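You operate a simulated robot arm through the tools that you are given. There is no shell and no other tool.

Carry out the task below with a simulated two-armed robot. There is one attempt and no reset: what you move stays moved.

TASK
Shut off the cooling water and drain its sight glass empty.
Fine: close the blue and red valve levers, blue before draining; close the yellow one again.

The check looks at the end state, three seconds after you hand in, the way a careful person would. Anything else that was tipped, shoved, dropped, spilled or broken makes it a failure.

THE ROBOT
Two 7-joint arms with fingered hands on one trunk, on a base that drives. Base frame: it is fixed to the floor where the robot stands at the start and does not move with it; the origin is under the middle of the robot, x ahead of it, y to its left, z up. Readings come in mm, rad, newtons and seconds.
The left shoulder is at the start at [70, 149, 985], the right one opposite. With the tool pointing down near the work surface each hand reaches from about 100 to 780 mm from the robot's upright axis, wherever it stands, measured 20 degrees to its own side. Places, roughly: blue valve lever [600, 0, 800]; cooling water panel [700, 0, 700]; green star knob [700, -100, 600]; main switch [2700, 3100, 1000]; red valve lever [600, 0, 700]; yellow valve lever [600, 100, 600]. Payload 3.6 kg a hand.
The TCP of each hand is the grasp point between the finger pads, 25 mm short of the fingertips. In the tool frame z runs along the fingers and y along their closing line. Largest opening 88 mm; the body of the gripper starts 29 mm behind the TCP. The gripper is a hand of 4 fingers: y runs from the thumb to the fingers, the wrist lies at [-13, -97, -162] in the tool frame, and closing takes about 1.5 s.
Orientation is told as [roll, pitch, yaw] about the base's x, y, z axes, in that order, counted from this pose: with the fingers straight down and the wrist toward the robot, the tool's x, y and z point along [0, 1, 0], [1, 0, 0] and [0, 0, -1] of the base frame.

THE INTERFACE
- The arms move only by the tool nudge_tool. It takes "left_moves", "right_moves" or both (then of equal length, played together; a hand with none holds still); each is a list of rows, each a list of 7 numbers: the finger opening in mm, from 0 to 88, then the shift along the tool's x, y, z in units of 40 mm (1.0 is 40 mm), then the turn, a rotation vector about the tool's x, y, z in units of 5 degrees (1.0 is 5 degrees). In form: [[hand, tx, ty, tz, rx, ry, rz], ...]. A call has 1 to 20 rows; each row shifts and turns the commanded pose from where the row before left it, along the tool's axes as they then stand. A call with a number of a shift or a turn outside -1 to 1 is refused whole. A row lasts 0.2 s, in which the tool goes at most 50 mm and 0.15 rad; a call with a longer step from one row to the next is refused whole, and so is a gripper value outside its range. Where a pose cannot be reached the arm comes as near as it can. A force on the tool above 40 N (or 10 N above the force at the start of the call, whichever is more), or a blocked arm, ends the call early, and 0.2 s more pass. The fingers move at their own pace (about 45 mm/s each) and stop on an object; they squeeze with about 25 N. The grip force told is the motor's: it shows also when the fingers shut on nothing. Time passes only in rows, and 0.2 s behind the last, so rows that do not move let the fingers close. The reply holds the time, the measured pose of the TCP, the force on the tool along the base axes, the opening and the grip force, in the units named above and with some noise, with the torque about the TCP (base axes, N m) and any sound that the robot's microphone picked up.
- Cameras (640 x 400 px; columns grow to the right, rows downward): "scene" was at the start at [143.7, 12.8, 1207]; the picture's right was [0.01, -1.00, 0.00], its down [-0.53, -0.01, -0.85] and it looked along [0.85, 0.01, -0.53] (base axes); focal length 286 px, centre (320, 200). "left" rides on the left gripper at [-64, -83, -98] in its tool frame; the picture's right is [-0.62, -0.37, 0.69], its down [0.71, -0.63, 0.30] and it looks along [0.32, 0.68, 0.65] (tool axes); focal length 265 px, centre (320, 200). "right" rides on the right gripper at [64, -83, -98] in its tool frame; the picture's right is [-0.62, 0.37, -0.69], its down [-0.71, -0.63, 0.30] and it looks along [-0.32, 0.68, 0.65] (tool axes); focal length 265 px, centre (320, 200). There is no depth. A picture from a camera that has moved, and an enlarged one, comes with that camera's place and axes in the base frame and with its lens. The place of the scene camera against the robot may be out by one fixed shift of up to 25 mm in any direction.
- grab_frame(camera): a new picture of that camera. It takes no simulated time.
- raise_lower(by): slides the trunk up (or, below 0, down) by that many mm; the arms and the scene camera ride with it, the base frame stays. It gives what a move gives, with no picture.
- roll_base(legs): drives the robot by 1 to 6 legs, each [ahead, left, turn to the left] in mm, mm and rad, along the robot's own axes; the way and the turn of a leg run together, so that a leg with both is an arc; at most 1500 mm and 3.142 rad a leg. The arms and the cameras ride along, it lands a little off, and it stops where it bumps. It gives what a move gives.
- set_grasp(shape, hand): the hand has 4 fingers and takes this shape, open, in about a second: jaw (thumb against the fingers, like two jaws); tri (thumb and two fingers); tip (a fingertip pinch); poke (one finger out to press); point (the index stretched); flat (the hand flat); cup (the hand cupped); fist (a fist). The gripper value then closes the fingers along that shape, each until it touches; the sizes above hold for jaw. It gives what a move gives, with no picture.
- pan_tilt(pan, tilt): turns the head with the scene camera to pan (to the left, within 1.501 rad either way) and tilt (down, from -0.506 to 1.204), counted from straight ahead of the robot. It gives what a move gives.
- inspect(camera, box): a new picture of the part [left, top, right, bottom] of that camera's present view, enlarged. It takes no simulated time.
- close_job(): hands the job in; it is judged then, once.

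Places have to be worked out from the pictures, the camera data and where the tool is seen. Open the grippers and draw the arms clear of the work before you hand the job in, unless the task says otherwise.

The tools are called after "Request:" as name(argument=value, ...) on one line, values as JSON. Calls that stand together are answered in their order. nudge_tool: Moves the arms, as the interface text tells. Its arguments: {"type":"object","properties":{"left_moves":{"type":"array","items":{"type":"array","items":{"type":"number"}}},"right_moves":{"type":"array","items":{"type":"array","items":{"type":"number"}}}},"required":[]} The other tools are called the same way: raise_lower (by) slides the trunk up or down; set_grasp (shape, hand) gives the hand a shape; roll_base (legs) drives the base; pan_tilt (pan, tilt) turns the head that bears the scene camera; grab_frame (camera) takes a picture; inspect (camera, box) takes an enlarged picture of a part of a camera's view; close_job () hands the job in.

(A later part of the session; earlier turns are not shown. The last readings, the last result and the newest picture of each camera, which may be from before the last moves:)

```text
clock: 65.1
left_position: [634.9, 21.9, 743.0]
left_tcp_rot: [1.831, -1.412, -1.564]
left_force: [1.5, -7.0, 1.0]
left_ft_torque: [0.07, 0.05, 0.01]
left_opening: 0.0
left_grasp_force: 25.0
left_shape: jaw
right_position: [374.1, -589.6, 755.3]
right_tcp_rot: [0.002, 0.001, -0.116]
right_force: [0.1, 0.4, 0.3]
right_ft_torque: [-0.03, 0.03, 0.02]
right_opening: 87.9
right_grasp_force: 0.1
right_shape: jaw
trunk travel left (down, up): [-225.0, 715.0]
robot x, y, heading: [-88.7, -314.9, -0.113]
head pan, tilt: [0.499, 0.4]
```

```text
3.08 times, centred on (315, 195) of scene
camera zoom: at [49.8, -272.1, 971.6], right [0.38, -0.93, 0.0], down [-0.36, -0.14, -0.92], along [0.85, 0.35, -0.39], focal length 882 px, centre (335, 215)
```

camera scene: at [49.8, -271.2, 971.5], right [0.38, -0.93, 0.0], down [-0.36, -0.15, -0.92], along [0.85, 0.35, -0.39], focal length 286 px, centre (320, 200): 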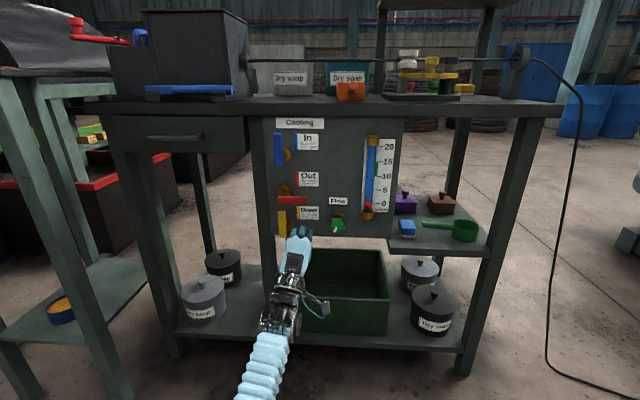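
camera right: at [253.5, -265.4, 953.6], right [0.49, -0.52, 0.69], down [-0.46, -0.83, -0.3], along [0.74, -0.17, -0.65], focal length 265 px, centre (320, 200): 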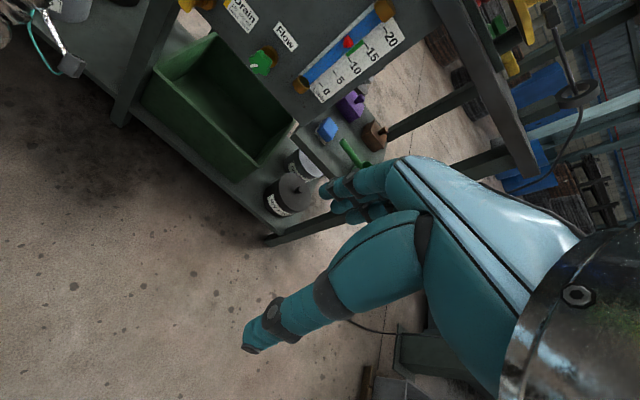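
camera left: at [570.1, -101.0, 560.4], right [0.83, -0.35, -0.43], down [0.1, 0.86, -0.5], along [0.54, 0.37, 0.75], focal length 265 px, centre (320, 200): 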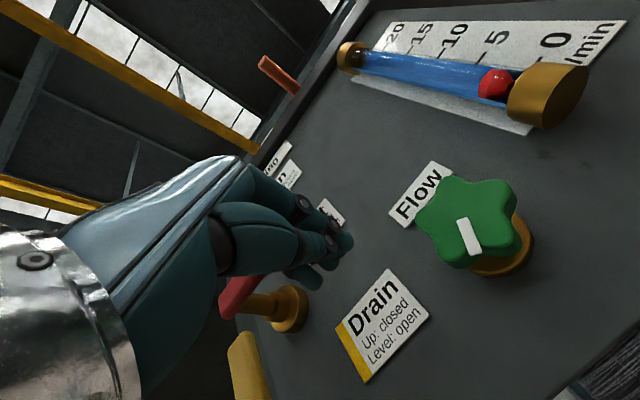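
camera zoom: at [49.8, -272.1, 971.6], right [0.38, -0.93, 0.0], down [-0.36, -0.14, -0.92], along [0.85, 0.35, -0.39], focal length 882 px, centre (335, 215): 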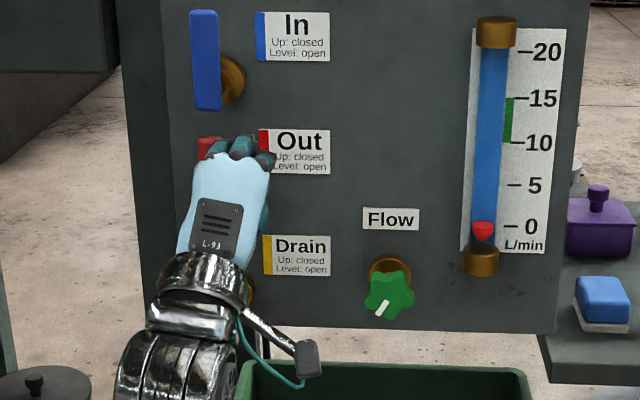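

Stop reached at 7 N again; red is up. A small confirming push, then I back off right and out, and look at everything.

Request:
nudge_tool(left_moves=[[0, 0.1, -0.015, 0.003, 0, 0, 0], [0, 0, 0, 0, 0, 0, 0], [0, -0.25, 0.03, -0.01, 0, 0, 0], [0, -0.4, 0.05, -0.3, 0, 0, 0], [0, -0.2, 0, -0.8, 0, 0, 0], [0, 0, 0, -0.9, 0, 0, 0], [0, 0, 0, -0.9, 0, 0, 0]])

Request:
inspect(camera="scene", box=[225, 110, 405, 270])

Request:
grab_frame(camera="left")

```text
clock: 66.7
left_position: [531.8, -36.9, 736.8]
left_tcp_rot: [1.835, -1.413, -1.564]
left_force: [0.1, -0.2, -0.1]
left_ft_torque: [0.02, 0.0, -0.02]
left_opening: 0.1
left_grasp_force: 25.3
left_shape: jaw
right_position: [373.4, -589.2, 756.0]
right_tcp_rot: [0.001, -0.002, -0.115]
right_force: [0.8, 0.2, -0.4]
right_ft_torque: [0.02, -0.03, 0.02]
right_opening: 87.9
right_grasp_force: 0.1
right_shape: jaw
trunk travel left (down, up): [-225.0, 715.0]
robot x, y, heading: [-87.6, -310.4, -0.12]
head pan, tilt: [0.499, 0.4]
```

```text
2.50 times, centred on (315, 190) of scene
camera zoom: at [49.7, -271.3, 971.6], right [0.38, -0.93, 0.0], down [-0.36, -0.15, -0.92], along [0.85, 0.35, -0.39], focal length 716 px, centre (332, 225)
```

zoom: 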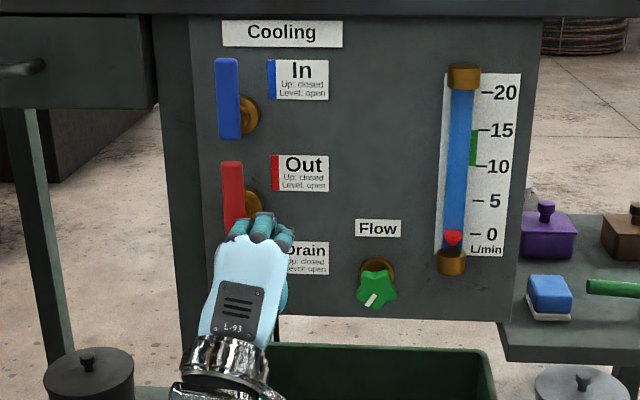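

```text
taken
camera left: at [453.4, -110.3, 640.5], right [0.83, -0.35, -0.43], down [0.1, 0.86, -0.5], along [0.54, 0.37, 0.75], focal length 265 px, centre (320, 200)
```

left: 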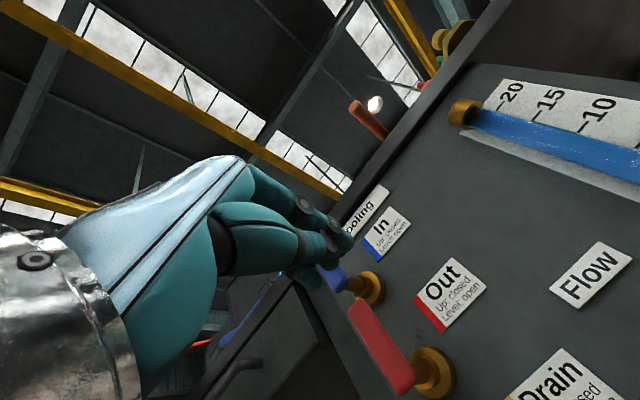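

Both levers stand upright and the sight glass is still full of (blue) water. Next I move the beak to the left of the upright yellow lever, still well in front of the panel.

Request:
nudge_tool(left_moves=[[0, 0.685, -0.597, 0.134, 0, 0, 0], [0, 0.685, -0.597, 0.134, 0, 0, 0], [0, 0.685, -0.597, 0.134, 0, 0, 0], [0, 0.685, -0.597, 0.134, 0, 0, 0], [0, 0, 0, 0, 0, 0, 0]])

Request:
inspect(camera="scene", box=[205, 130, 345, 270])

Request:
grab_frame(camera="left")

```text
clock: 67.9
left_position: [521.6, 88.9, 659.5]
left_tcp_rot: [1.836, -1.414, -1.567]
left_force: [1.1, 0.6, 0.5]
left_ft_torque: [0.02, 0.02, -0.02]
left_opening: 0.0
left_grasp_force: 24.6
left_shape: jaw
right_position: [372.7, -588.9, 756.4]
right_tcp_rot: [-0.001, 0.0, -0.114]
right_force: [-0.1, 0.6, 0.4]
right_ft_torque: [0.0, -0.02, 0.0]
right_opening: 87.5
right_grasp_force: 0.0
right_shape: jaw
trunk travel left (down, up): [-225.0, 715.0]
robot x, y, heading: [-92.4, -311.4, -0.115]
head pan, tilt: [0.499, 0.4]
```

```text
2.86 times, centred on (275, 200) of scene
camera zoom: at [49.8, -271.2, 971.5], right [0.38, -0.93, 0.0], down [-0.36, -0.15, -0.92], along [0.85, 0.35, -0.39], focal length 819 px, centre (449, 200)
```

zoom: 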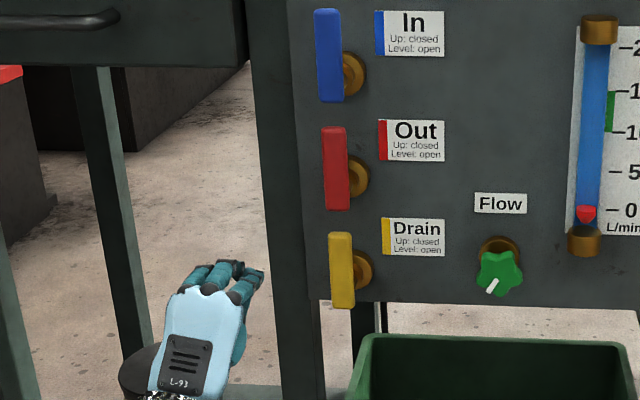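

```text
taken
camera left: at [444.5, 15.8, 562.8], right [0.83, -0.35, -0.43], down [0.1, 0.86, -0.5], along [0.54, 0.37, 0.75], focal length 265 px, centre (320, 200)
```

left: 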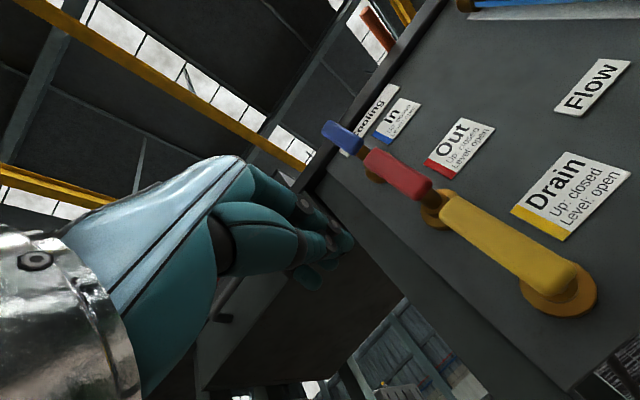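

All three levers now look parallel and upright. The beak is clear left of yellow; I advance 92 mm so the tips come level with the lever's plane, between the yellow lever and the bench leg.

Request:
nudge_tool(left_moves=[[0, 0, -0.02, 0.6, 0, 0, 0], [0, 0, -0.02, 0.6, 0, 0, 0], [0, 0, -0.02, 0.6, 0, 0, 0], [0, 0, -0.02, 0.5, 0, 0, 0], [0, 0, 0, 0, 0, 0, 0]])

Request:
inspect(camera="scene", box=[205, 130, 345, 270])

Request:
grab_frame(camera="left")

```text
clock: 69.1
left_position: [611.0, 114.6, 660.0]
left_tcp_rot: [1.837, -1.414, -1.568]
left_force: [-0.3, 0.7, -0.5]
left_ft_torque: [-0.02, -0.03, -0.01]
left_opening: 0.1
left_grasp_force: 24.8
left_shape: jaw
right_position: [374.1, -588.4, 754.6]
right_tcp_rot: [0.0, 0.0, -0.116]
right_force: [0.4, 0.6, -0.4]
right_ft_torque: [-0.01, 0.0, 0.0]
right_opening: 87.4
right_grasp_force: 0.0
right_shape: jaw
trunk travel left (down, up): [-225.0, 715.0]
robot x, y, heading: [-91.4, -311.5, -0.115]
head pan, tilt: [0.499, 0.4]
```

```text
2.86 times, centred on (275, 200) of scene
camera zoom: at [49.8, -271.2, 971.5], right [0.38, -0.93, 0.0], down [-0.36, -0.15, -0.92], along [0.85, 0.35, -0.39], focal length 819 px, centre (449, 200)
```

zoom: 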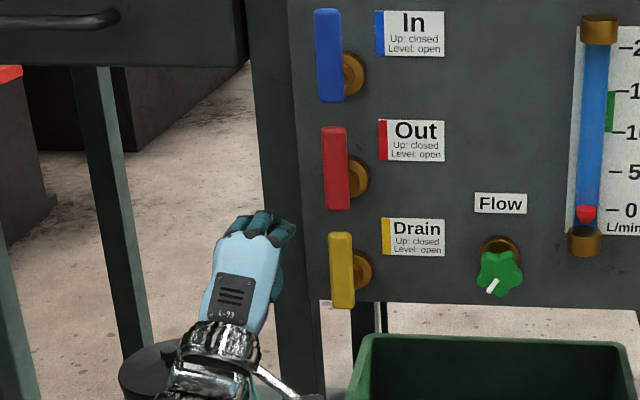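

```text
taken
camera left: at [533.9, 40.1, 564.6], right [0.83, -0.35, -0.43], down [0.1, 0.86, -0.5], along [0.54, 0.37, 0.75], focal length 265 px, centre (320, 200)
```

left: 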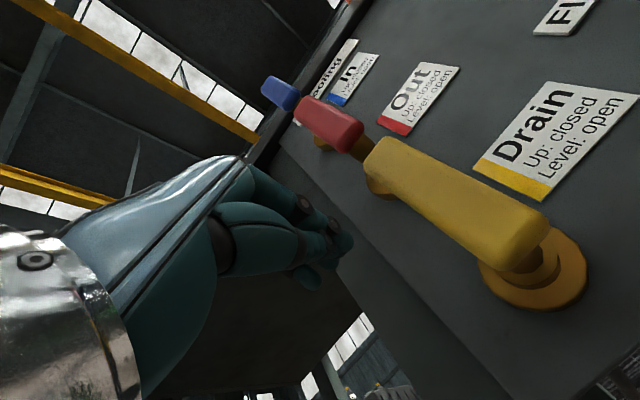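

The beak's right edge is about 22–30 mm left of the yellow lever's left face, in the right depth. I push it to the right, slowly, and check that yellow turns the right way.

Request:
nudge_tool(left_moves=[[0, -0.31, 0.047, -0.011, 0, 0, 0], [0, -0.31, 0.047, -0.011, 0, 0, 0], [0, -0.196, 0.0425, -0.006, 0, 0, 0], [0, -0.196, 0.0425, -0.006, 0, 0, 0], [0, 0, 0, 0, 0, 0, 0]])

Request:
inspect(camera="scene", box=[225, 130, 405, 270])

Request:
grab_frame(camera="left")

```text
clock: 70.3
left_position: [620.8, 73.6, 662.7]
left_tcp_rot: [1.832, -1.412, -1.563]
left_force: [-0.4, 1.1, -0.2]
left_ft_torque: [0.02, 0.03, 0.02]
left_opening: 0.0
left_grasp_force: 25.1
left_shape: jaw
right_position: [374.5, -588.7, 755.0]
right_tcp_rot: [0.0, 0.0, -0.115]
right_force: [-0.2, -0.4, 0.5]
right_ft_torque: [-0.02, -0.01, -0.03]
right_opening: 87.5
right_grasp_force: 0.0
right_shape: jaw
trunk travel left (down, up): [-225.0, 715.0]
robot x, y, heading: [-88.5, -308.9, -0.114]
head pan, tilt: [0.499, 0.4]
```

```text
2.86 times, centred on (315, 200) of scene
camera zoom: at [49.8, -271.1, 971.5], right [0.38, -0.93, 0.0], down [-0.36, -0.15, -0.92], along [0.85, 0.35, -0.39], focal length 819 px, centre (334, 200)
```

zoom: 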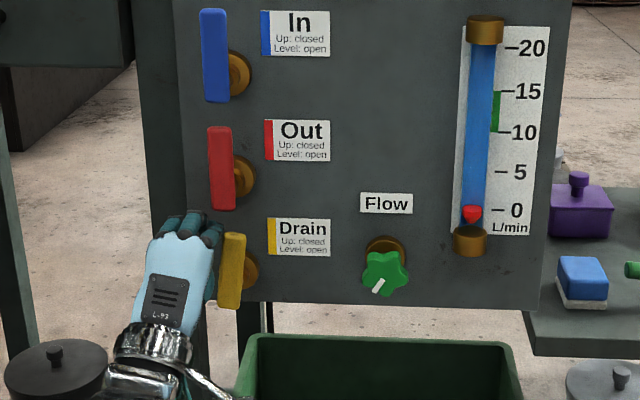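

```text
taken
camera left: at [543.9, 0.4, 566.3], right [0.83, -0.35, -0.43], down [0.1, 0.86, -0.5], along [0.54, 0.37, 0.75], focal length 265 px, centre (320, 200)
```

left: 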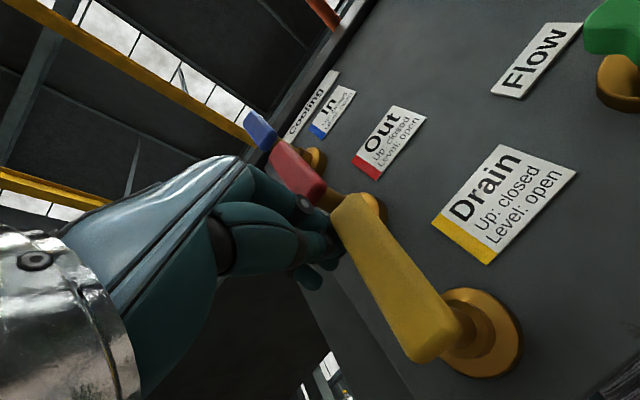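

Yellow is turning the right way (about 10° so far). The finger knuckles are close under red's lower end, so I lower the hand 9 mm first and then continue along a slightly tighter arc.

Request:
nudge_tool(left_moves=[[0, -0.034, -0.222, -0.009, 0, 0, 0], [0, -0.119, 0.018, -0.004, 0, 0, 0], [0, -0.165, -0.018, -0.007, 0, 0, 0], [0, -0.165, -0.018, -0.007, 0, 0, 0], [0, -0.146, -0.079, -0.009, 0, 0, 0], [0, -0.146, -0.079, -0.009, 0, 0, 0], [0, 0, 0, 0, 0, 0, 0]])

Request:
inspect(camera="scene", box=[225, 130, 405, 270])

Request:
grab_frame(camera="left")

```text
clock: 71.9
left_position: [627.5, 47.0, 641.8]
left_tcp_rot: [1.838, -1.412, -1.57]
left_force: [-0.5, 0.1, 1.2]
left_ft_torque: [-0.03, 0.0, 0.0]
left_opening: 0.0
left_grasp_force: 25.1
left_shape: jaw
right_position: [374.1, -588.2, 756.5]
right_tcp_rot: [0.0, -0.001, -0.116]
right_force: [-0.9, -0.5, 1.2]
right_ft_torque: [-0.01, 0.02, -0.04]
right_opening: 87.8
right_grasp_force: 0.1
right_shape: jaw
trunk travel left (down, up): [-225.0, 715.0]
robot x, y, heading: [-90.5, -310.3, -0.112]
head pan, tilt: [0.499, 0.4]
```

```text
2.86 times, centred on (315, 200) of scene
camera zoom: at [49.4, -271.3, 971.6], right [0.38, -0.93, 0.0], down [-0.36, -0.15, -0.92], along [0.85, 0.35, -0.39], focal length 819 px, centre (334, 200)
```

zoom: 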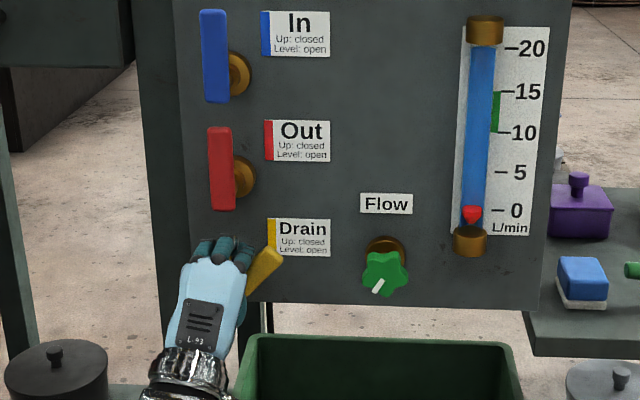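

```text
taken
camera left: at [549.8, -26.9, 546.0], right [0.83, -0.35, -0.43], down [0.1, 0.86, -0.5], along [0.54, 0.37, 0.75], focal length 265 px, centre (320, 200)
```

left: 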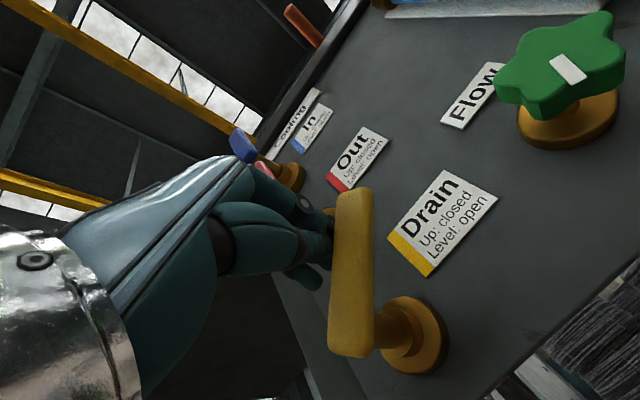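

Yellow is at about 45° and moving easily. I continue right and down towards level.

Request:
nudge_tool(left_moves=[[0, -0.12, -0.068, -0.007, 0, 0, 0], [0, -0.12, -0.068, -0.007, 0, 0, 0], [0, -0.12, -0.068, -0.007, 0, 0, 0], [0, -0.089, -0.0875, -0.007, 0, 0, 0], [0, -0.045, -0.044, -0.003, 0, 0, 0], [0, 0, 0, 0, 0, 0, 0]])

Request:
inspect(camera="scene", box=[225, 130, 405, 270])

Request:
grab_frame(camera="left")

```text
clock: 73.3
left_position: [630.6, 29.6, 624.0]
left_tcp_rot: [1.836, -1.413, -1.563]
left_force: [-0.9, 0.2, 0.9]
left_ft_torque: [-0.01, 0.03, 0.0]
left_opening: 0.0
left_grasp_force: 25.2
left_shape: jaw
right_position: [374.7, -588.6, 754.9]
right_tcp_rot: [0.001, -0.002, -0.115]
right_force: [0.4, 0.8, 0.7]
right_ft_torque: [0.0, 0.02, 0.04]
right_opening: 87.8
right_grasp_force: 0.1
right_shape: jaw
trunk travel left (down, up): [-225.0, 715.0]
robot x, y, heading: [-89.2, -313.1, -0.118]
head pan, tilt: [0.499, 0.4]
```

```text
2.86 times, centred on (315, 200) of scene
camera zoom: at [49.5, -271.2, 971.6], right [0.38, -0.93, 0.0], down [-0.36, -0.15, -0.92], along [0.85, 0.35, -0.39], focal length 819 px, centre (334, 200)
```

zoom: 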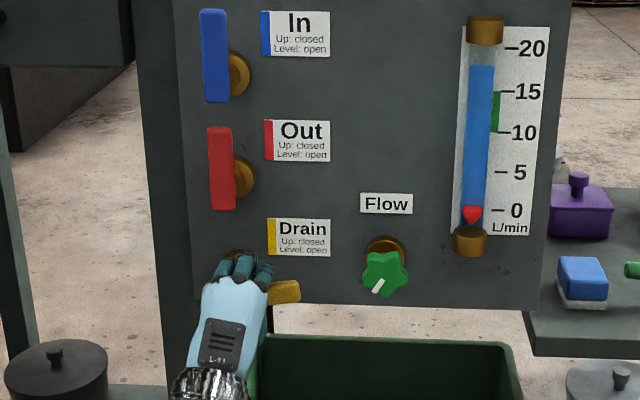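

```text
taken
camera left: at [553.6, -44.2, 529.2], right [0.83, -0.35, -0.43], down [0.1, 0.86, -0.5], along [0.54, 0.37, 0.75], focal length 265 px, centre (320, 200)
```

left: 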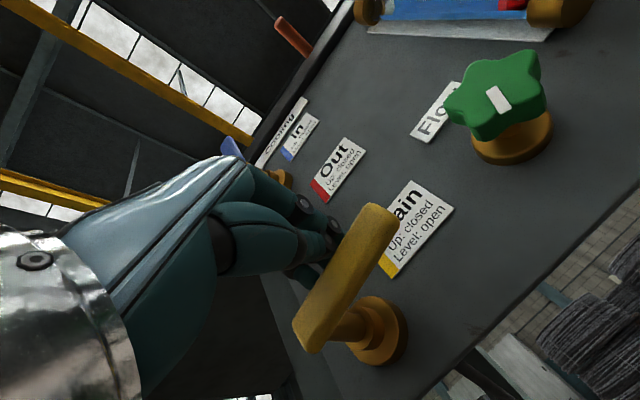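

The sight glass is already draining (level near 18) with yellow about 10° short of level. I push it the last few mm to fully level.

Request:
nudge_tool(left_moves=[[0, -0.055, -0.068, -0.005, 0, 0, 0], [0, -0.055, -0.068, -0.005, 0, 0, 0], [0, -0.03, -0.05, 0, 0, 0, 0], [0, 0, 0, 0, 0, 0, 0]])

Request:
inspect(camera="scene", box=[225, 130, 405, 270])

Request:
grab_frame(camera="left")

```text
clock: 74.3
left_position: [633.0, 25.4, 618.9]
left_tcp_rot: [1.853, -1.411, -1.581]
left_force: [-2.4, 1.3, 5.8]
left_ft_torque: [0.02, -0.02, 0.04]
left_opening: 0.2
left_grasp_force: 25.0
left_shape: jaw
right_position: [374.3, -588.3, 756.8]
right_tcp_rot: [-0.001, -0.002, -0.116]
right_force: [0.4, 0.3, -0.3]
right_ft_torque: [0.0, -0.02, -0.01]
right_opening: 87.6
right_grasp_force: 0.0
right_shape: jaw
trunk travel left (down, up): [-225.0, 715.0]
robot x, y, heading: [-90.4, -311.8, -0.116]
head pan, tilt: [0.499, 0.4]
```

```text
2.86 times, centred on (315, 200) of scene
camera zoom: at [48.8, -271.4, 971.7], right [0.38, -0.93, 0.0], down [-0.36, -0.15, -0.92], along [0.85, 0.35, -0.39], focal length 819 px, centre (334, 200)
```

zoom: 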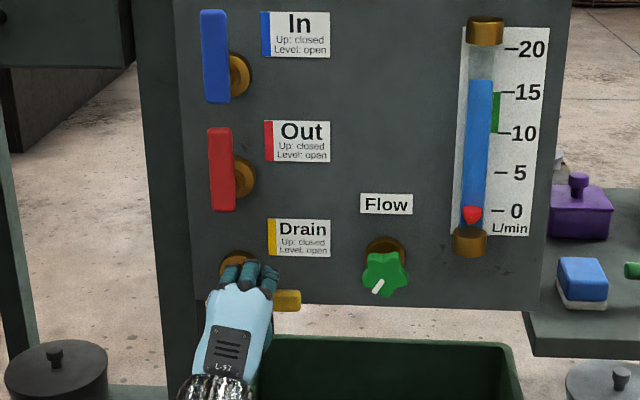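

```text
taken
camera left: at [555.2, -48.1, 522.7], right [0.83, -0.35, -0.43], down [0.1, 0.86, -0.5], along [0.54, 0.37, 0.75], focal length 265 px, centre (320, 200)
```

left: 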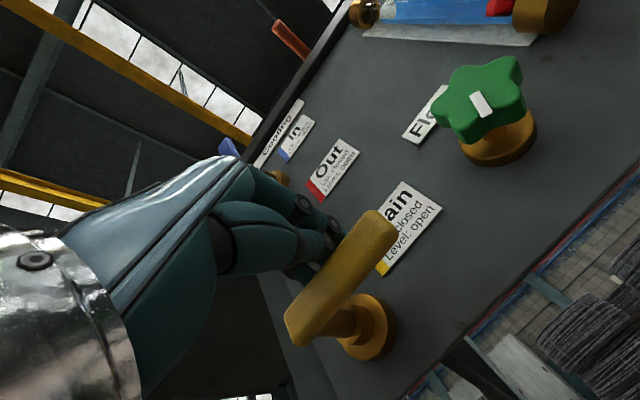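

Yellow is level at its stop and the water level is falling steadily. I lift off a little and back straight out.

Request:
nudge_tool(left_moves=[[0, 0.03, 0.2, 0.008, 0, 0, 0], [0, 0, 0.05, -0.8, 0, 0, 0], [0, 0, 0, -0.9, 0, 0, 0], [0, 0, 0, -0.9, 0, 0, 0]])

Request:
pan_tilt(pan=0.5, tilt=0.55)

Request:
grab_frame(camera="scene")

Request:
grab_frame(camera="left")

Request:
grab_frame(camera="right")

```text
clock: 75.3
left_position: [532.6, -3.1, 625.1]
left_tcp_rot: [1.831, -1.413, -1.56]
left_force: [0.4, 0.4, -0.2]
left_ft_torque: [0.0, 0.03, 0.01]
left_opening: 0.1
left_grasp_force: 25.0
left_shape: jaw
right_position: [373.8, -588.9, 755.0]
right_tcp_rot: [0.0, 0.0, -0.115]
right_force: [-0.3, -0.4, 0.3]
right_ft_torque: [0.01, -0.03, 0.03]
right_opening: 87.5
right_grasp_force: 0.1
right_shape: jaw
trunk travel left (down, up): [-225.0, 715.0]
robot x, y, heading: [-91.4, -311.6, -0.111]
head pan, tilt: [0.499, 0.4]
```

```text
clock: 76.0
left_position: [533.2, -3.5, 625.0]
left_tcp_rot: [1.833, -1.412, -1.562]
left_force: [-0.3, -0.9, -0.1]
left_ft_torque: [0.0, -0.02, -0.02]
left_opening: 0.1
left_grasp_force: 24.7
left_shape: jaw
right_position: [373.6, -588.8, 755.6]
right_tcp_rot: [0.0, 0.0, -0.116]
right_force: [0.3, -0.8, 0.4]
right_ft_torque: [0.01, -0.02, 0.0]
right_opening: 87.6
right_grasp_force: 0.0
right_shape: jaw
trunk travel left (down, up): [-225.0, 715.0]
robot x, y, heading: [-91.6, -311.8, -0.117]
head pan, tilt: [0.499, 0.55]
```

```text
taken
camera scene: at [47.1, -272.2, 957.9], right [0.38, -0.93, 0.0], down [-0.48, -0.2, -0.85], along [0.79, 0.32, -0.52], focal length 286 px, centre (320, 200)
```

scene: 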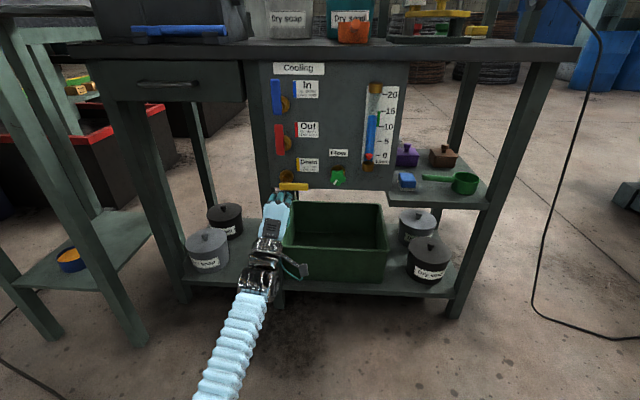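

```text
taken
camera left: at [454.9, -76.5, 528.3], right [0.83, -0.35, -0.43], down [0.1, 0.86, -0.5], along [0.54, 0.37, 0.75], focal length 265 px, centre (320, 200)
```

left: 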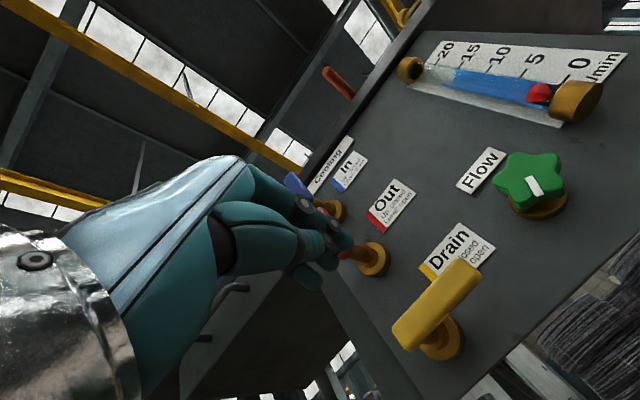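

```text
taken
camera right: at [298.2, -515.7, 853.7], right [0.29, -0.66, 0.69], down [-0.71, -0.64, -0.3], along [0.64, -0.4, -0.65], focal length 265 px, centre (320, 200)
```

right: 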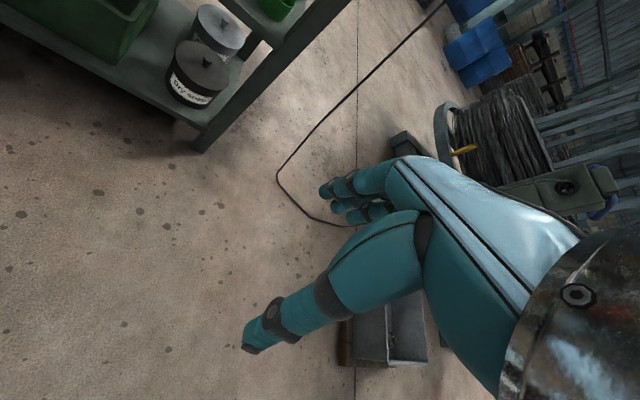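

Draining works: level is near 10 and the tray sits far below (its rim near z≈300), so there is room under the yellow lever. I lower the trunk 100 mm and place the beak below and right of yellow, as for the other two.

Request:
raise_lower(by=-100)

Request:
nudge_tool(left_moves=[[0, -0.49, 0.44, 0.27, 0, 0, 0], [0, -0.49, 0.44, 0.27, 0, 0, 0], [0, 0, 0, 0, 0, 0, 0]])

Request:
grab_frame(camera="scene")

Request:
grab_frame(camera="left")

```text
clock: 77.3
left_position: [530.8, -2.5, 524.0]
left_tcp_rot: [1.834, -1.412, -1.564]
left_force: [0.7, -0.4, 0.1]
left_ft_torque: [0.01, 0.01, 0.0]
left_opening: 0.0
left_grasp_force: 24.7
left_shape: jaw
right_position: [374.2, -588.3, 655.5]
right_tcp_rot: [-0.001, -0.003, -0.116]
right_force: [0.5, 0.2, -0.4]
right_ft_torque: [-0.02, -0.01, 0.02]
right_opening: 87.5
right_grasp_force: 0.0
right_shape: jaw
trunk travel left (down, up): [-125.0, 815.0]
robot x, y, heading: [-90.6, -310.0, -0.118]
head pan, tilt: [0.499, 0.55]
```

```text
clock: 78.2
left_position: [562.6, -40.7, 553.3]
left_tcp_rot: [1.831, -1.413, -1.56]
left_force: [0.0, -0.5, -0.5]
left_ft_torque: [0.01, 0.0, -0.01]
left_opening: 0.0
left_grasp_force: 24.8
left_shape: jaw
right_position: [373.6, -589.9, 655.2]
right_tcp_rot: [0.0, 0.001, -0.115]
right_force: [0.2, 0.4, 0.5]
right_ft_torque: [-0.02, 0.01, 0.01]
right_opening: 87.8
right_grasp_force: 0.0
right_shape: jaw
trunk travel left (down, up): [-125.0, 815.0]
robot x, y, heading: [-89.2, -312.7, -0.115]
head pan, tilt: [0.499, 0.55]
```

```text
taken
camera scene: at [47.2, -272.3, 857.8], right [0.38, -0.93, 0.0], down [-0.48, -0.2, -0.85], along [0.79, 0.32, -0.52], focal length 286 px, centre (320, 200)
```

scene: 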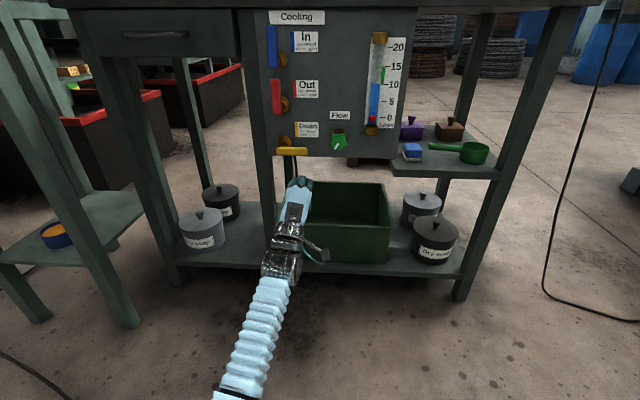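

```text
taken
camera left: at [485.3, -114.6, 458.7], right [0.83, -0.35, -0.43], down [0.1, 0.86, -0.5], along [0.54, 0.37, 0.75], focal length 265 px, centre (320, 200)
```

left: 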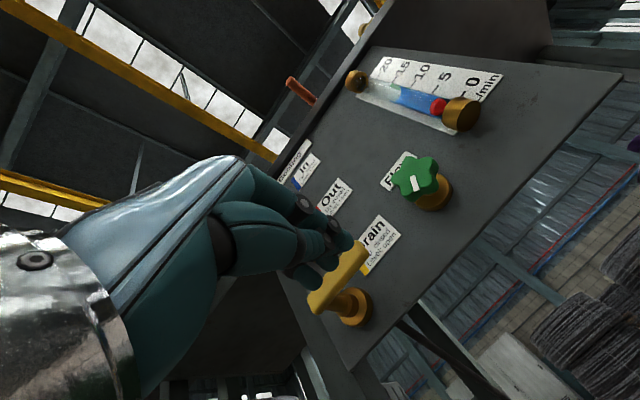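

The level is near 8 and falling. I wait here with still rows until the glass is empty.

Request:
nudge_tool(left_moves=[[0, 0, 0, 0, 0, 0, 0], [0, 0, 0, 0, 0, 0, 0], [0, 0, 0, 0, 0, 0, 0], [0, 0, 0, 0, 0, 0, 0], [0, 0, 0, 0, 0, 0, 0], [0, 0, 0, 0, 0, 0, 0], [0, 0, 0, 0, 0, 0, 0], [0, 0, 0, 0, 0, 0, 0], [0, 0, 0, 0, 0, 0, 0], [0, 0, 0, 0, 0, 0, 0], [0, 0, 0, 0, 0, 0, 0], [0, 0, 0, 0, 0, 0, 0], [0, 0, 0, 0, 0, 0, 0], [0, 0, 0, 0, 0, 0, 0], [0, 0, 0, 0, 0, 0, 0], [0, 0, 0, 0, 0, 0, 0], [0, 0, 0, 0, 0, 0, 0], [0, 0, 0, 0, 0, 0, 0], [0, 0, 0, 0, 0, 0, 0], [0, 0, 0, 0, 0, 0, 0]])

Request:
inspect(camera="scene", box=[245, 0, 425, 200])

```text
clock: 82.3
left_position: [563.0, -40.4, 554.1]
left_tcp_rot: [1.833, -1.412, -1.561]
left_force: [1.0, 0.0, -0.2]
left_ft_torque: [0.0, 0.02, -0.02]
left_opening: 0.0
left_grasp_force: 24.7
left_shape: jaw
right_position: [373.4, -589.3, 655.2]
right_tcp_rot: [0.0, 0.001, -0.116]
right_force: [0.5, -0.3, -0.1]
right_ft_torque: [0.0, 0.04, 0.0]
right_opening: 87.7
right_grasp_force: 0.0
right_shape: jaw
trunk travel left (down, up): [-125.0, 815.0]
robot x, y, heading: [-88.4, -311.5, -0.113]
head pan, tilt: [0.499, 0.55]
```

```text
2.00 times, centred on (335, 100) of scene
camera zoom: at [47.2, -272.2, 857.8], right [0.38, -0.93, 0.0], down [-0.48, -0.2, -0.85], along [0.79, 0.32, -0.52], focal length 573 px, centre (290, 400)
```

zoom: 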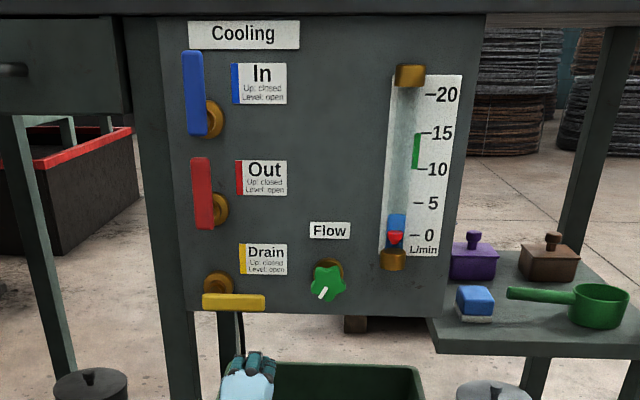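

Level about 3 now. I wait another 5 s.

Request:
nudge_tool(left_moves=[[0, 0, 0, 0, 0, 0, 0], [0, 0, 0, 0, 0, 0, 0], [0, 0, 0, 0, 0, 0, 0], [0, 0, 0, 0, 0, 0, 0], [0, 0, 0, 0, 0, 0, 0], [0, 0, 0, 0, 0, 0, 0], [0, 0, 0, 0, 0, 0, 0], [0, 0, 0, 0, 0, 0, 0], [0, 0, 0, 0, 0, 0, 0], [0, 0, 0, 0, 0, 0, 0], [0, 0, 0, 0, 0, 0, 0], [0, 0, 0, 0, 0, 0, 0], [0, 0, 0, 0, 0, 0, 0], [0, 0, 0, 0, 0, 0, 0], [0, 0, 0, 0, 0, 0, 0], [0, 0, 0, 0, 0, 0, 0], [0, 0, 0, 0, 0, 0, 0], [0, 0, 0, 0, 0, 0, 0], [0, 0, 0, 0, 0, 0, 0], [0, 0, 0, 0, 0, 0, 0]])

Request:
inspect(camera="scene", box=[330, 20, 430, 140])

Request:
inspect(camera="left", box=[340, 40, 520, 150])

```text
clock: 86.5
left_position: [562.8, -39.4, 553.3]
left_tcp_rot: [1.833, -1.413, -1.563]
left_force: [0.0, 0.3, 0.1]
left_ft_torque: [0.0, 0.02, 0.01]
left_opening: 0.0
left_grasp_force: 24.6
left_shape: jaw
right_position: [374.7, -589.2, 654.7]
right_tcp_rot: [0.001, 0.0, -0.115]
right_force: [-0.4, -0.1, 0.3]
right_ft_torque: [0.01, 0.02, 0.02]
right_opening: 87.7
right_grasp_force: 0.1
right_shape: jaw
trunk travel left (down, up): [-125.0, 815.0]
robot x, y, heading: [-92.1, -316.5, -0.111]
head pan, tilt: [0.499, 0.55]
```

```text
3.33 times, centred on (380, 80) of scene
camera zoom: at [47.2, -272.2, 857.8], right [0.38, -0.93, 0.0], down [-0.48, -0.2, -0.85], along [0.79, 0.32, -0.52], focal length 955 px, centre (120, 600)
```

zoom: 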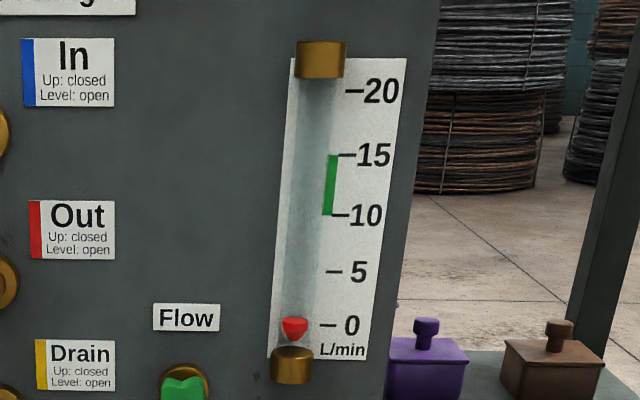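

```text
3.56 times, centred on (430, 95) of left
camera zoom: at [485.2, -114.4, 458.6], right [0.83, -0.35, -0.43], down [0.1, 0.86, -0.5], along [0.54, 0.37, 0.75], focal length 944 px, centre (-71, 573)
```

zoom: 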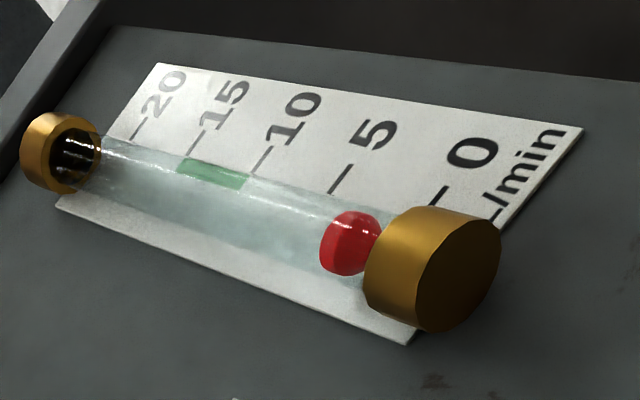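

The glass is empty. Now I close yellow with the same under-push: shift 10 mm right, then advance 85 mm beneath the lever's outer end.

Request:
nudge_tool(left_moves=[[0, 0, 0, 0, 0, 0, 0], [0, 0, 0, 0, 0, 0, 0], [0, 0, 0, 0, 0, 0, 0], [0, 0, 0, 0, 0, 0, 0], [0, -0.25, 0, 0, 0, 0, 0], [0, 0, 0.02, 0.6, 0, 0, 0], [0, 0, 0.02, 0.6, 0, 0, 0], [0, 0, 0.02, 0.5, 0, 0, 0], [0, 0, 0.02, 0.42, 0, 0, 0], [0, 0, 0, 0, 0, 0, 0]])

Request:
inspect(camera="scene", box=[245, 60, 385, 200])

Request:
grab_frame(camera="left")

```text
clock: 88.8
left_position: [648.6, -27.6, 559.9]
left_tcp_rot: [1.831, -1.414, -1.562]
left_force: [-0.6, 0.8, 0.1]
left_ft_torque: [-0.03, 0.01, -0.01]
left_opening: 0.0
left_grasp_force: 24.7
left_shape: jaw
right_position: [373.8, -588.2, 655.2]
right_tcp_rot: [-0.001, 0.0, -0.115]
right_force: [-0.9, -0.6, 0.1]
right_ft_torque: [0.02, -0.01, -0.01]
right_opening: 87.7
right_grasp_force: 0.1
right_shape: jaw
trunk travel left (down, up): [-125.0, 815.0]
robot x, y, heading: [-92.8, -311.2, -0.115]
head pan, tilt: [0.499, 0.55]
```

```text
2.86 times, centred on (315, 130) of scene
camera zoom: at [47.2, -272.2, 857.8], right [0.38, -0.93, 0.0], down [-0.48, -0.2, -0.85], along [0.79, 0.32, -0.52], focal length 819 px, centre (334, 400)
```

zoom: 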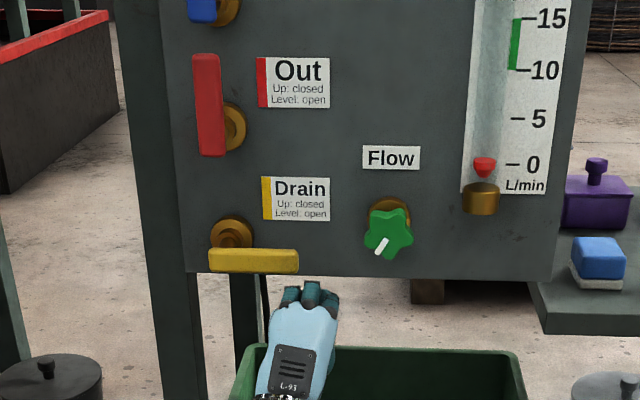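

```text
taken
camera left: at [570.2, -101.2, 463.8], right [0.83, -0.35, -0.43], down [0.1, 0.86, -0.5], along [0.54, 0.37, 0.75], focal length 265 px, centre (320, 200)
```

left: 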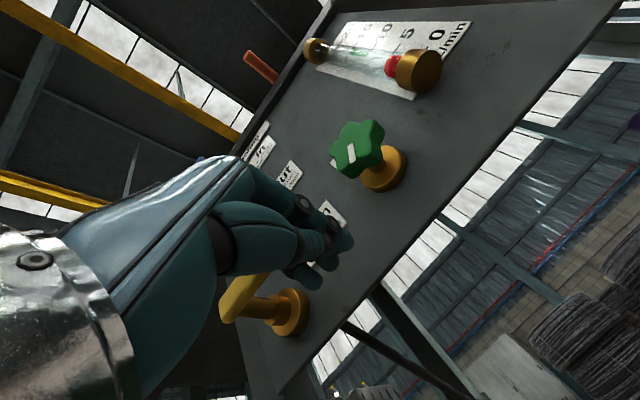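

The geometry is the same as for red, and the green knob (about [700, -70, 624]) is clear of the beak. I run the same lifting arc on yellow.

Request:
nudge_tool(left_moves=[[0, 0.032, 0.21, 0.008, 0, 0, 0], [0, 0.032, 0.21, 0.008, 0, 0, 0], [0, 0.032, 0.21, 0.008, 0, 0, 0], [0, 0.032, 0.21, 0.008, 0, 0, 0], [0, 0.0765, 0.17, 0.009, 0, 0, 0], [0, 0.0765, 0.17, 0.009, 0, 0, 0], [0, 0.0765, 0.17, 0.009, 0, 0, 0], [0, 0.0765, 0.17, 0.009, 0, 0, 0], [0, 0.211, 0.1585, 0.014, 0, 0, 0], [0, 0.211, 0.1585, 0.014, 0, 0, 0], [0, 0, 0, 0, 0, 0, 0]])

Request:
inspect(camera="scene", box=[245, 60, 385, 200])

Request:
grab_frame(camera="left")

```text
clock: 91.2
left_position: [644.0, -5.2, 637.3]
left_tcp_rot: [1.835, -1.414, -1.564]
left_force: [0.5, -1.0, -0.7]
left_ft_torque: [-0.01, 0.02, 0.02]
left_opening: 0.2
left_grasp_force: 24.7
left_shape: jaw
right_position: [374.7, -587.6, 654.3]
right_tcp_rot: [-0.001, 0.001, -0.116]
right_force: [0.4, 0.4, -1.0]
right_ft_torque: [-0.01, -0.03, 0.01]
right_opening: 87.8
right_grasp_force: 0.1
right_shape: jaw
trunk travel left (down, up): [-125.0, 815.0]
robot x, y, heading: [-85.6, -313.3, -0.117]
head pan, tilt: [0.499, 0.55]
```

```text
2.86 times, centred on (315, 130) of scene
camera zoom: at [47.3, -272.3, 857.8], right [0.38, -0.93, 0.0], down [-0.48, -0.2, -0.85], along [0.79, 0.32, -0.52], focal length 819 px, centre (334, 400)
```

zoom: 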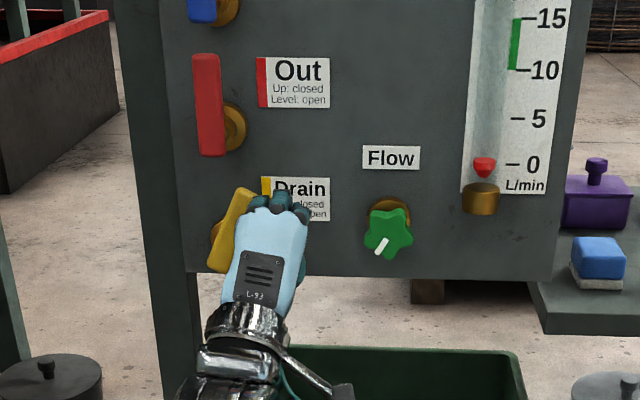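

```text
taken
camera left: at [566.1, -77.6, 541.1], right [0.83, -0.35, -0.43], down [0.1, 0.86, -0.5], along [0.54, 0.37, 0.75], focal length 265 px, centre (320, 200)
```

left: 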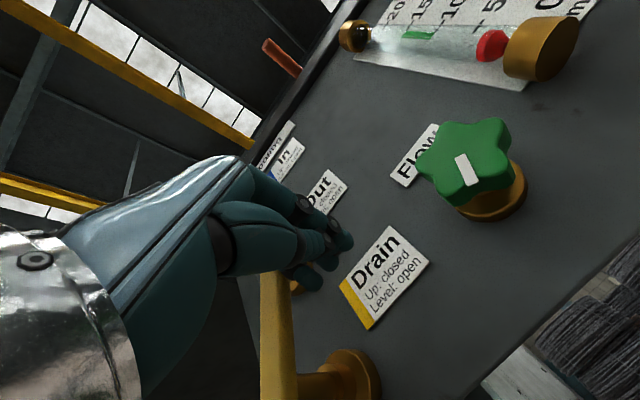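

Yellow is at about 65°. I push left, keeping the height constant to stay clear of red's lower end, until the stop.

Request:
nudge_tool(left_moves=[[0, 0.1625, -0.005, 0.006, 0, 0, 0], [0, 0.1625, -0.005, 0.006, 0, 0, 0], [0, 0.1625, -0.005, 0.006, 0, 0, 0], [0, 0.12, -0.018, 0.005, 0, 0, 0], [0, 0.075, -0.011, 0.003, 0, 0, 0], [0, 0.075, -0.011, 0.003, 0, 0, 0], [0, 0, 0, 0, 0, 0, 0]])

Request:
inspect(camera="scene", box=[245, 60, 385, 200])

Request:
grab_frame(camera="left")

```text
clock: 92.8
left_position: [636.0, 22.0, 640.6]
left_tcp_rot: [1.833, -1.412, -1.564]
left_force: [1.5, -7.9, 2.4]
left_ft_torque: [0.12, 0.01, -0.01]
left_opening: 0.3
left_grasp_force: 24.9
left_shape: jaw
right_position: [374.5, -588.2, 655.1]
right_tcp_rot: [0.002, 0.0, -0.116]
right_force: [-0.6, 0.4, 0.3]
right_ft_torque: [0.0, -0.02, -0.02]
right_opening: 87.9
right_grasp_force: 0.0
right_shape: jaw
trunk travel left (down, up): [-125.0, 815.0]
robot x, y, heading: [-91.3, -312.2, -0.115]
head pan, tilt: [0.499, 0.55]
```

```text
2.86 times, centred on (315, 130) of scene
camera zoom: at [47.1, -273.1, 857.8], right [0.38, -0.93, 0.0], down [-0.48, -0.2, -0.85], along [0.79, 0.32, -0.52], focal length 819 px, centre (334, 400)
```

zoom: 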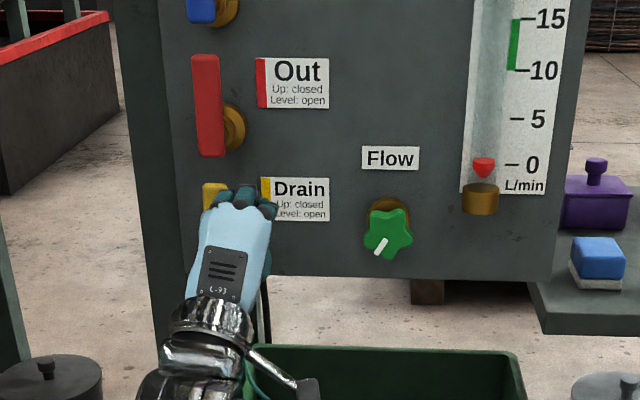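

```text
taken
camera left: at [558.6, -51.1, 544.2], right [0.83, -0.35, -0.43], down [0.1, 0.86, -0.5], along [0.55, 0.37, 0.75], focal length 265 px, centre (320, 200)
```

left: 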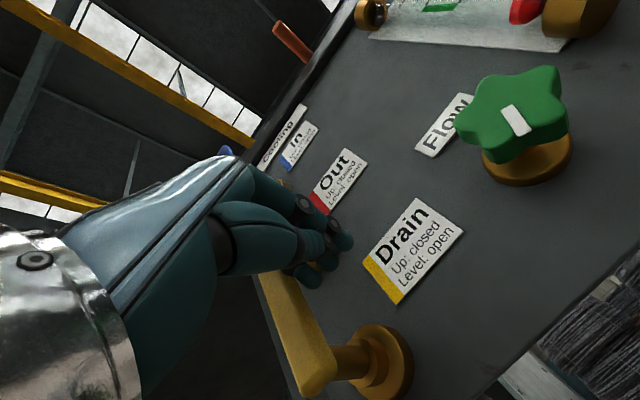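

The force reached about 8 N at the stop; yellow is up. I give the same small confirming push, then withdraw right and well out.

Request:
nudge_tool(left_moves=[[0, 0.1, -0.015, 0.003, 0, 0, 0], [0, 0, 0, 0, 0, 0, 0], [0, -0.25, 0.0, -0.01, 0, 0, 0], [0, -0.3, 0.0, -0.4, 0, 0, 0], [0, -0.1, 0, -0.9, 0, 0, 0], [0, 0, 0, -0.9, 0, 0, 0], [0, 0, 0, -0.9, 0, 0, 0], [0, 0, 0, 0, 0, 0, 0]])

Request:
roll_base(legs=[[-200, 0, 0]])

Request:
raise_lower(by=200)

Request:
grab_frame(camera="scene")

Request:
grab_frame(camera="left")

```text
clock: 94.5
left_position: [520.9, -30.1, 629.0]
left_tcp_rot: [1.829, -1.412, -1.56]
left_force: [-0.1, 0.0, -0.4]
left_ft_torque: [0.0, 0.01, 0.01]
left_opening: 0.2
left_grasp_force: 24.7
left_shape: jaw
right_position: [372.8, -588.4, 655.5]
right_tcp_rot: [0.0, -0.001, -0.116]
right_force: [-0.5, -0.2, -0.6]
right_ft_torque: [0.02, -0.01, -0.03]
right_opening: 88.0
right_grasp_force: 0.0
right_shape: jaw
trunk travel left (down, up): [-125.0, 815.0]
robot x, y, heading: [-90.5, -312.8, -0.111]
head pan, tilt: [0.499, 0.55]
```

```text
clock: 97.7
left_position: [322.8, -7.7, 630.3]
left_tcp_rot: [1.833, -1.414, -1.562]
left_force: [-0.9, 0.3, 0.1]
left_ft_torque: [0.01, -0.01, -0.01]
left_opening: 0.2
left_grasp_force: 25.2
left_shape: jaw
right_position: [177.3, -564.6, 654.5]
right_tcp_rot: [0.002, -0.001, -0.113]
right_force: [0.0, 0.2, 0.7]
right_ft_torque: [-0.01, -0.01, -0.02]
right_opening: 87.9
right_grasp_force: 0.1
right_shape: jaw
trunk travel left (down, up): [-125.0, 815.0]
robot x, y, heading: [-285.4, -287.7, -0.112]
head pan, tilt: [0.499, 0.55]
```

```text
clock: 99.9
left_position: [323.9, -7.2, 830.7]
left_tcp_rot: [1.833, -1.411, -1.56]
left_force: [0.3, 0.1, -0.1]
left_ft_torque: [-0.01, -0.02, 0.02]
left_opening: 0.1
left_grasp_force: 25.4
left_shape: jaw
right_position: [177.6, -565.5, 855.1]
right_tcp_rot: [0.0, -0.002, -0.113]
right_force: [-0.4, 0.9, -0.2]
right_ft_torque: [0.03, 0.02, 0.01]
right_opening: 87.8
right_grasp_force: 0.0
right_shape: jaw
trunk travel left (down, up): [-325.0, 615.0]
robot x, y, heading: [-292.3, -288.5, -0.113]
head pan, tilt: [0.499, 0.55]
```

```text
taken
camera scene: at [-152.7, -249.3, 1057.7], right [0.38, -0.93, 0.0], down [-0.48, -0.2, -0.85], along [0.79, 0.32, -0.52], focal length 286 px, centre (320, 200)
```

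scene: 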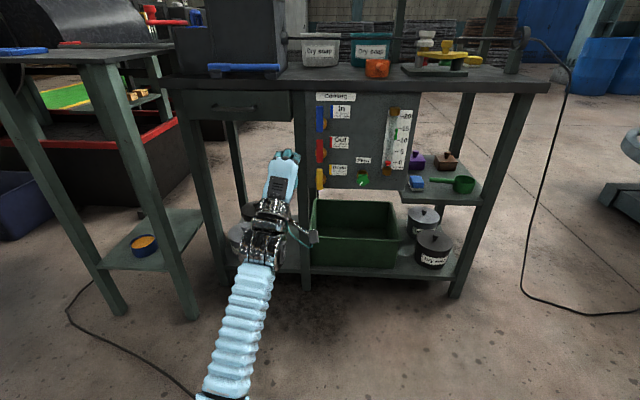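

```text
taken
camera left: at [245.8, -81.3, 734.2], right [0.83, -0.35, -0.43], down [0.1, 0.86, -0.5], along [0.54, 0.37, 0.75], focal length 265 px, centre (320, 200)
```

left: 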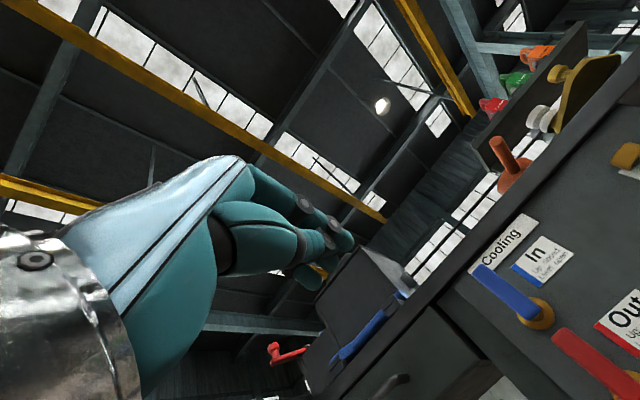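

I'm well clear now. I open the left hand and take an enlarged final look at the panel and the surroundings.

Request:
nudge_tool(left_moves=[[88, 0, 0, 0, 0, 0, 0], [88, 0, 0, 0, 0, 0, 0], [88, 0, 0, 0, 0, 0, 0], [88, 0, 0, 0, 0, 0, 0], [88, 0, 0, 0, 0, 0, 0], [88, 0, 0, 0, 0, 0, 0], [88, 0, 0, 0, 0, 0, 0], [88, 0, 0, 0, 0, 0, 0]])

Request:
inspect(camera="scene", box=[295, 85, 425, 205])

Request:
inspect(camera="scene", box=[150, 20, 560, 300])

```text
clock: 101.7
left_position: [323.0, -7.4, 829.9]
left_tcp_rot: [1.837, -1.413, -1.563]
left_force: [-0.1, -0.3, 0.3]
left_ft_torque: [0.01, -0.01, 0.01]
left_opening: 87.7
left_grasp_force: 0.1
left_shape: jaw
right_position: [177.9, -564.5, 856.1]
right_tcp_rot: [-0.001, -0.002, -0.113]
right_force: [0.4, 0.3, 0.4]
right_ft_torque: [0.03, 0.03, 0.0]
right_opening: 87.6
right_grasp_force: 0.0
right_shape: jaw
trunk travel left (down, up): [-325.0, 615.0]
robot x, y, heading: [-292.0, -288.5, -0.112]
head pan, tilt: [0.499, 0.55]
```

```text
3.33 times, centred on (360, 145) of scene
camera zoom: at [-152.9, -249.3, 1057.8], right [0.38, -0.93, 0.0], down [-0.48, -0.2, -0.85], along [0.79, 0.32, -0.52], focal length 955 px, centre (187, 383)
```

zoom: 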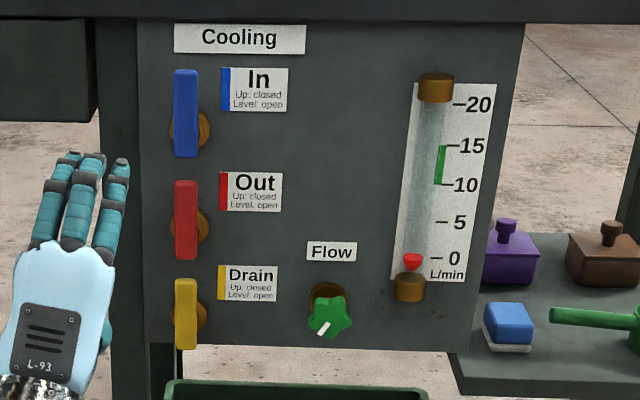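

```text
1.43 times, centred on (355, 160) of scene
camera zoom: at [-152.9, -249.3, 1057.8], right [0.38, -0.93, 0.0], down [-0.48, -0.2, -0.85], along [0.79, 0.32, -0.52], focal length 409 px, centre (270, 257)
```

zoom: 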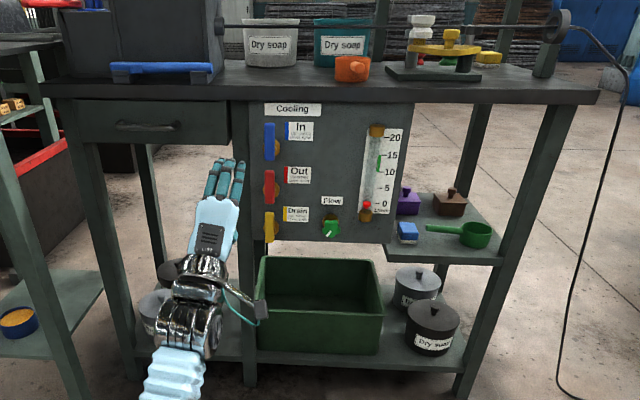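

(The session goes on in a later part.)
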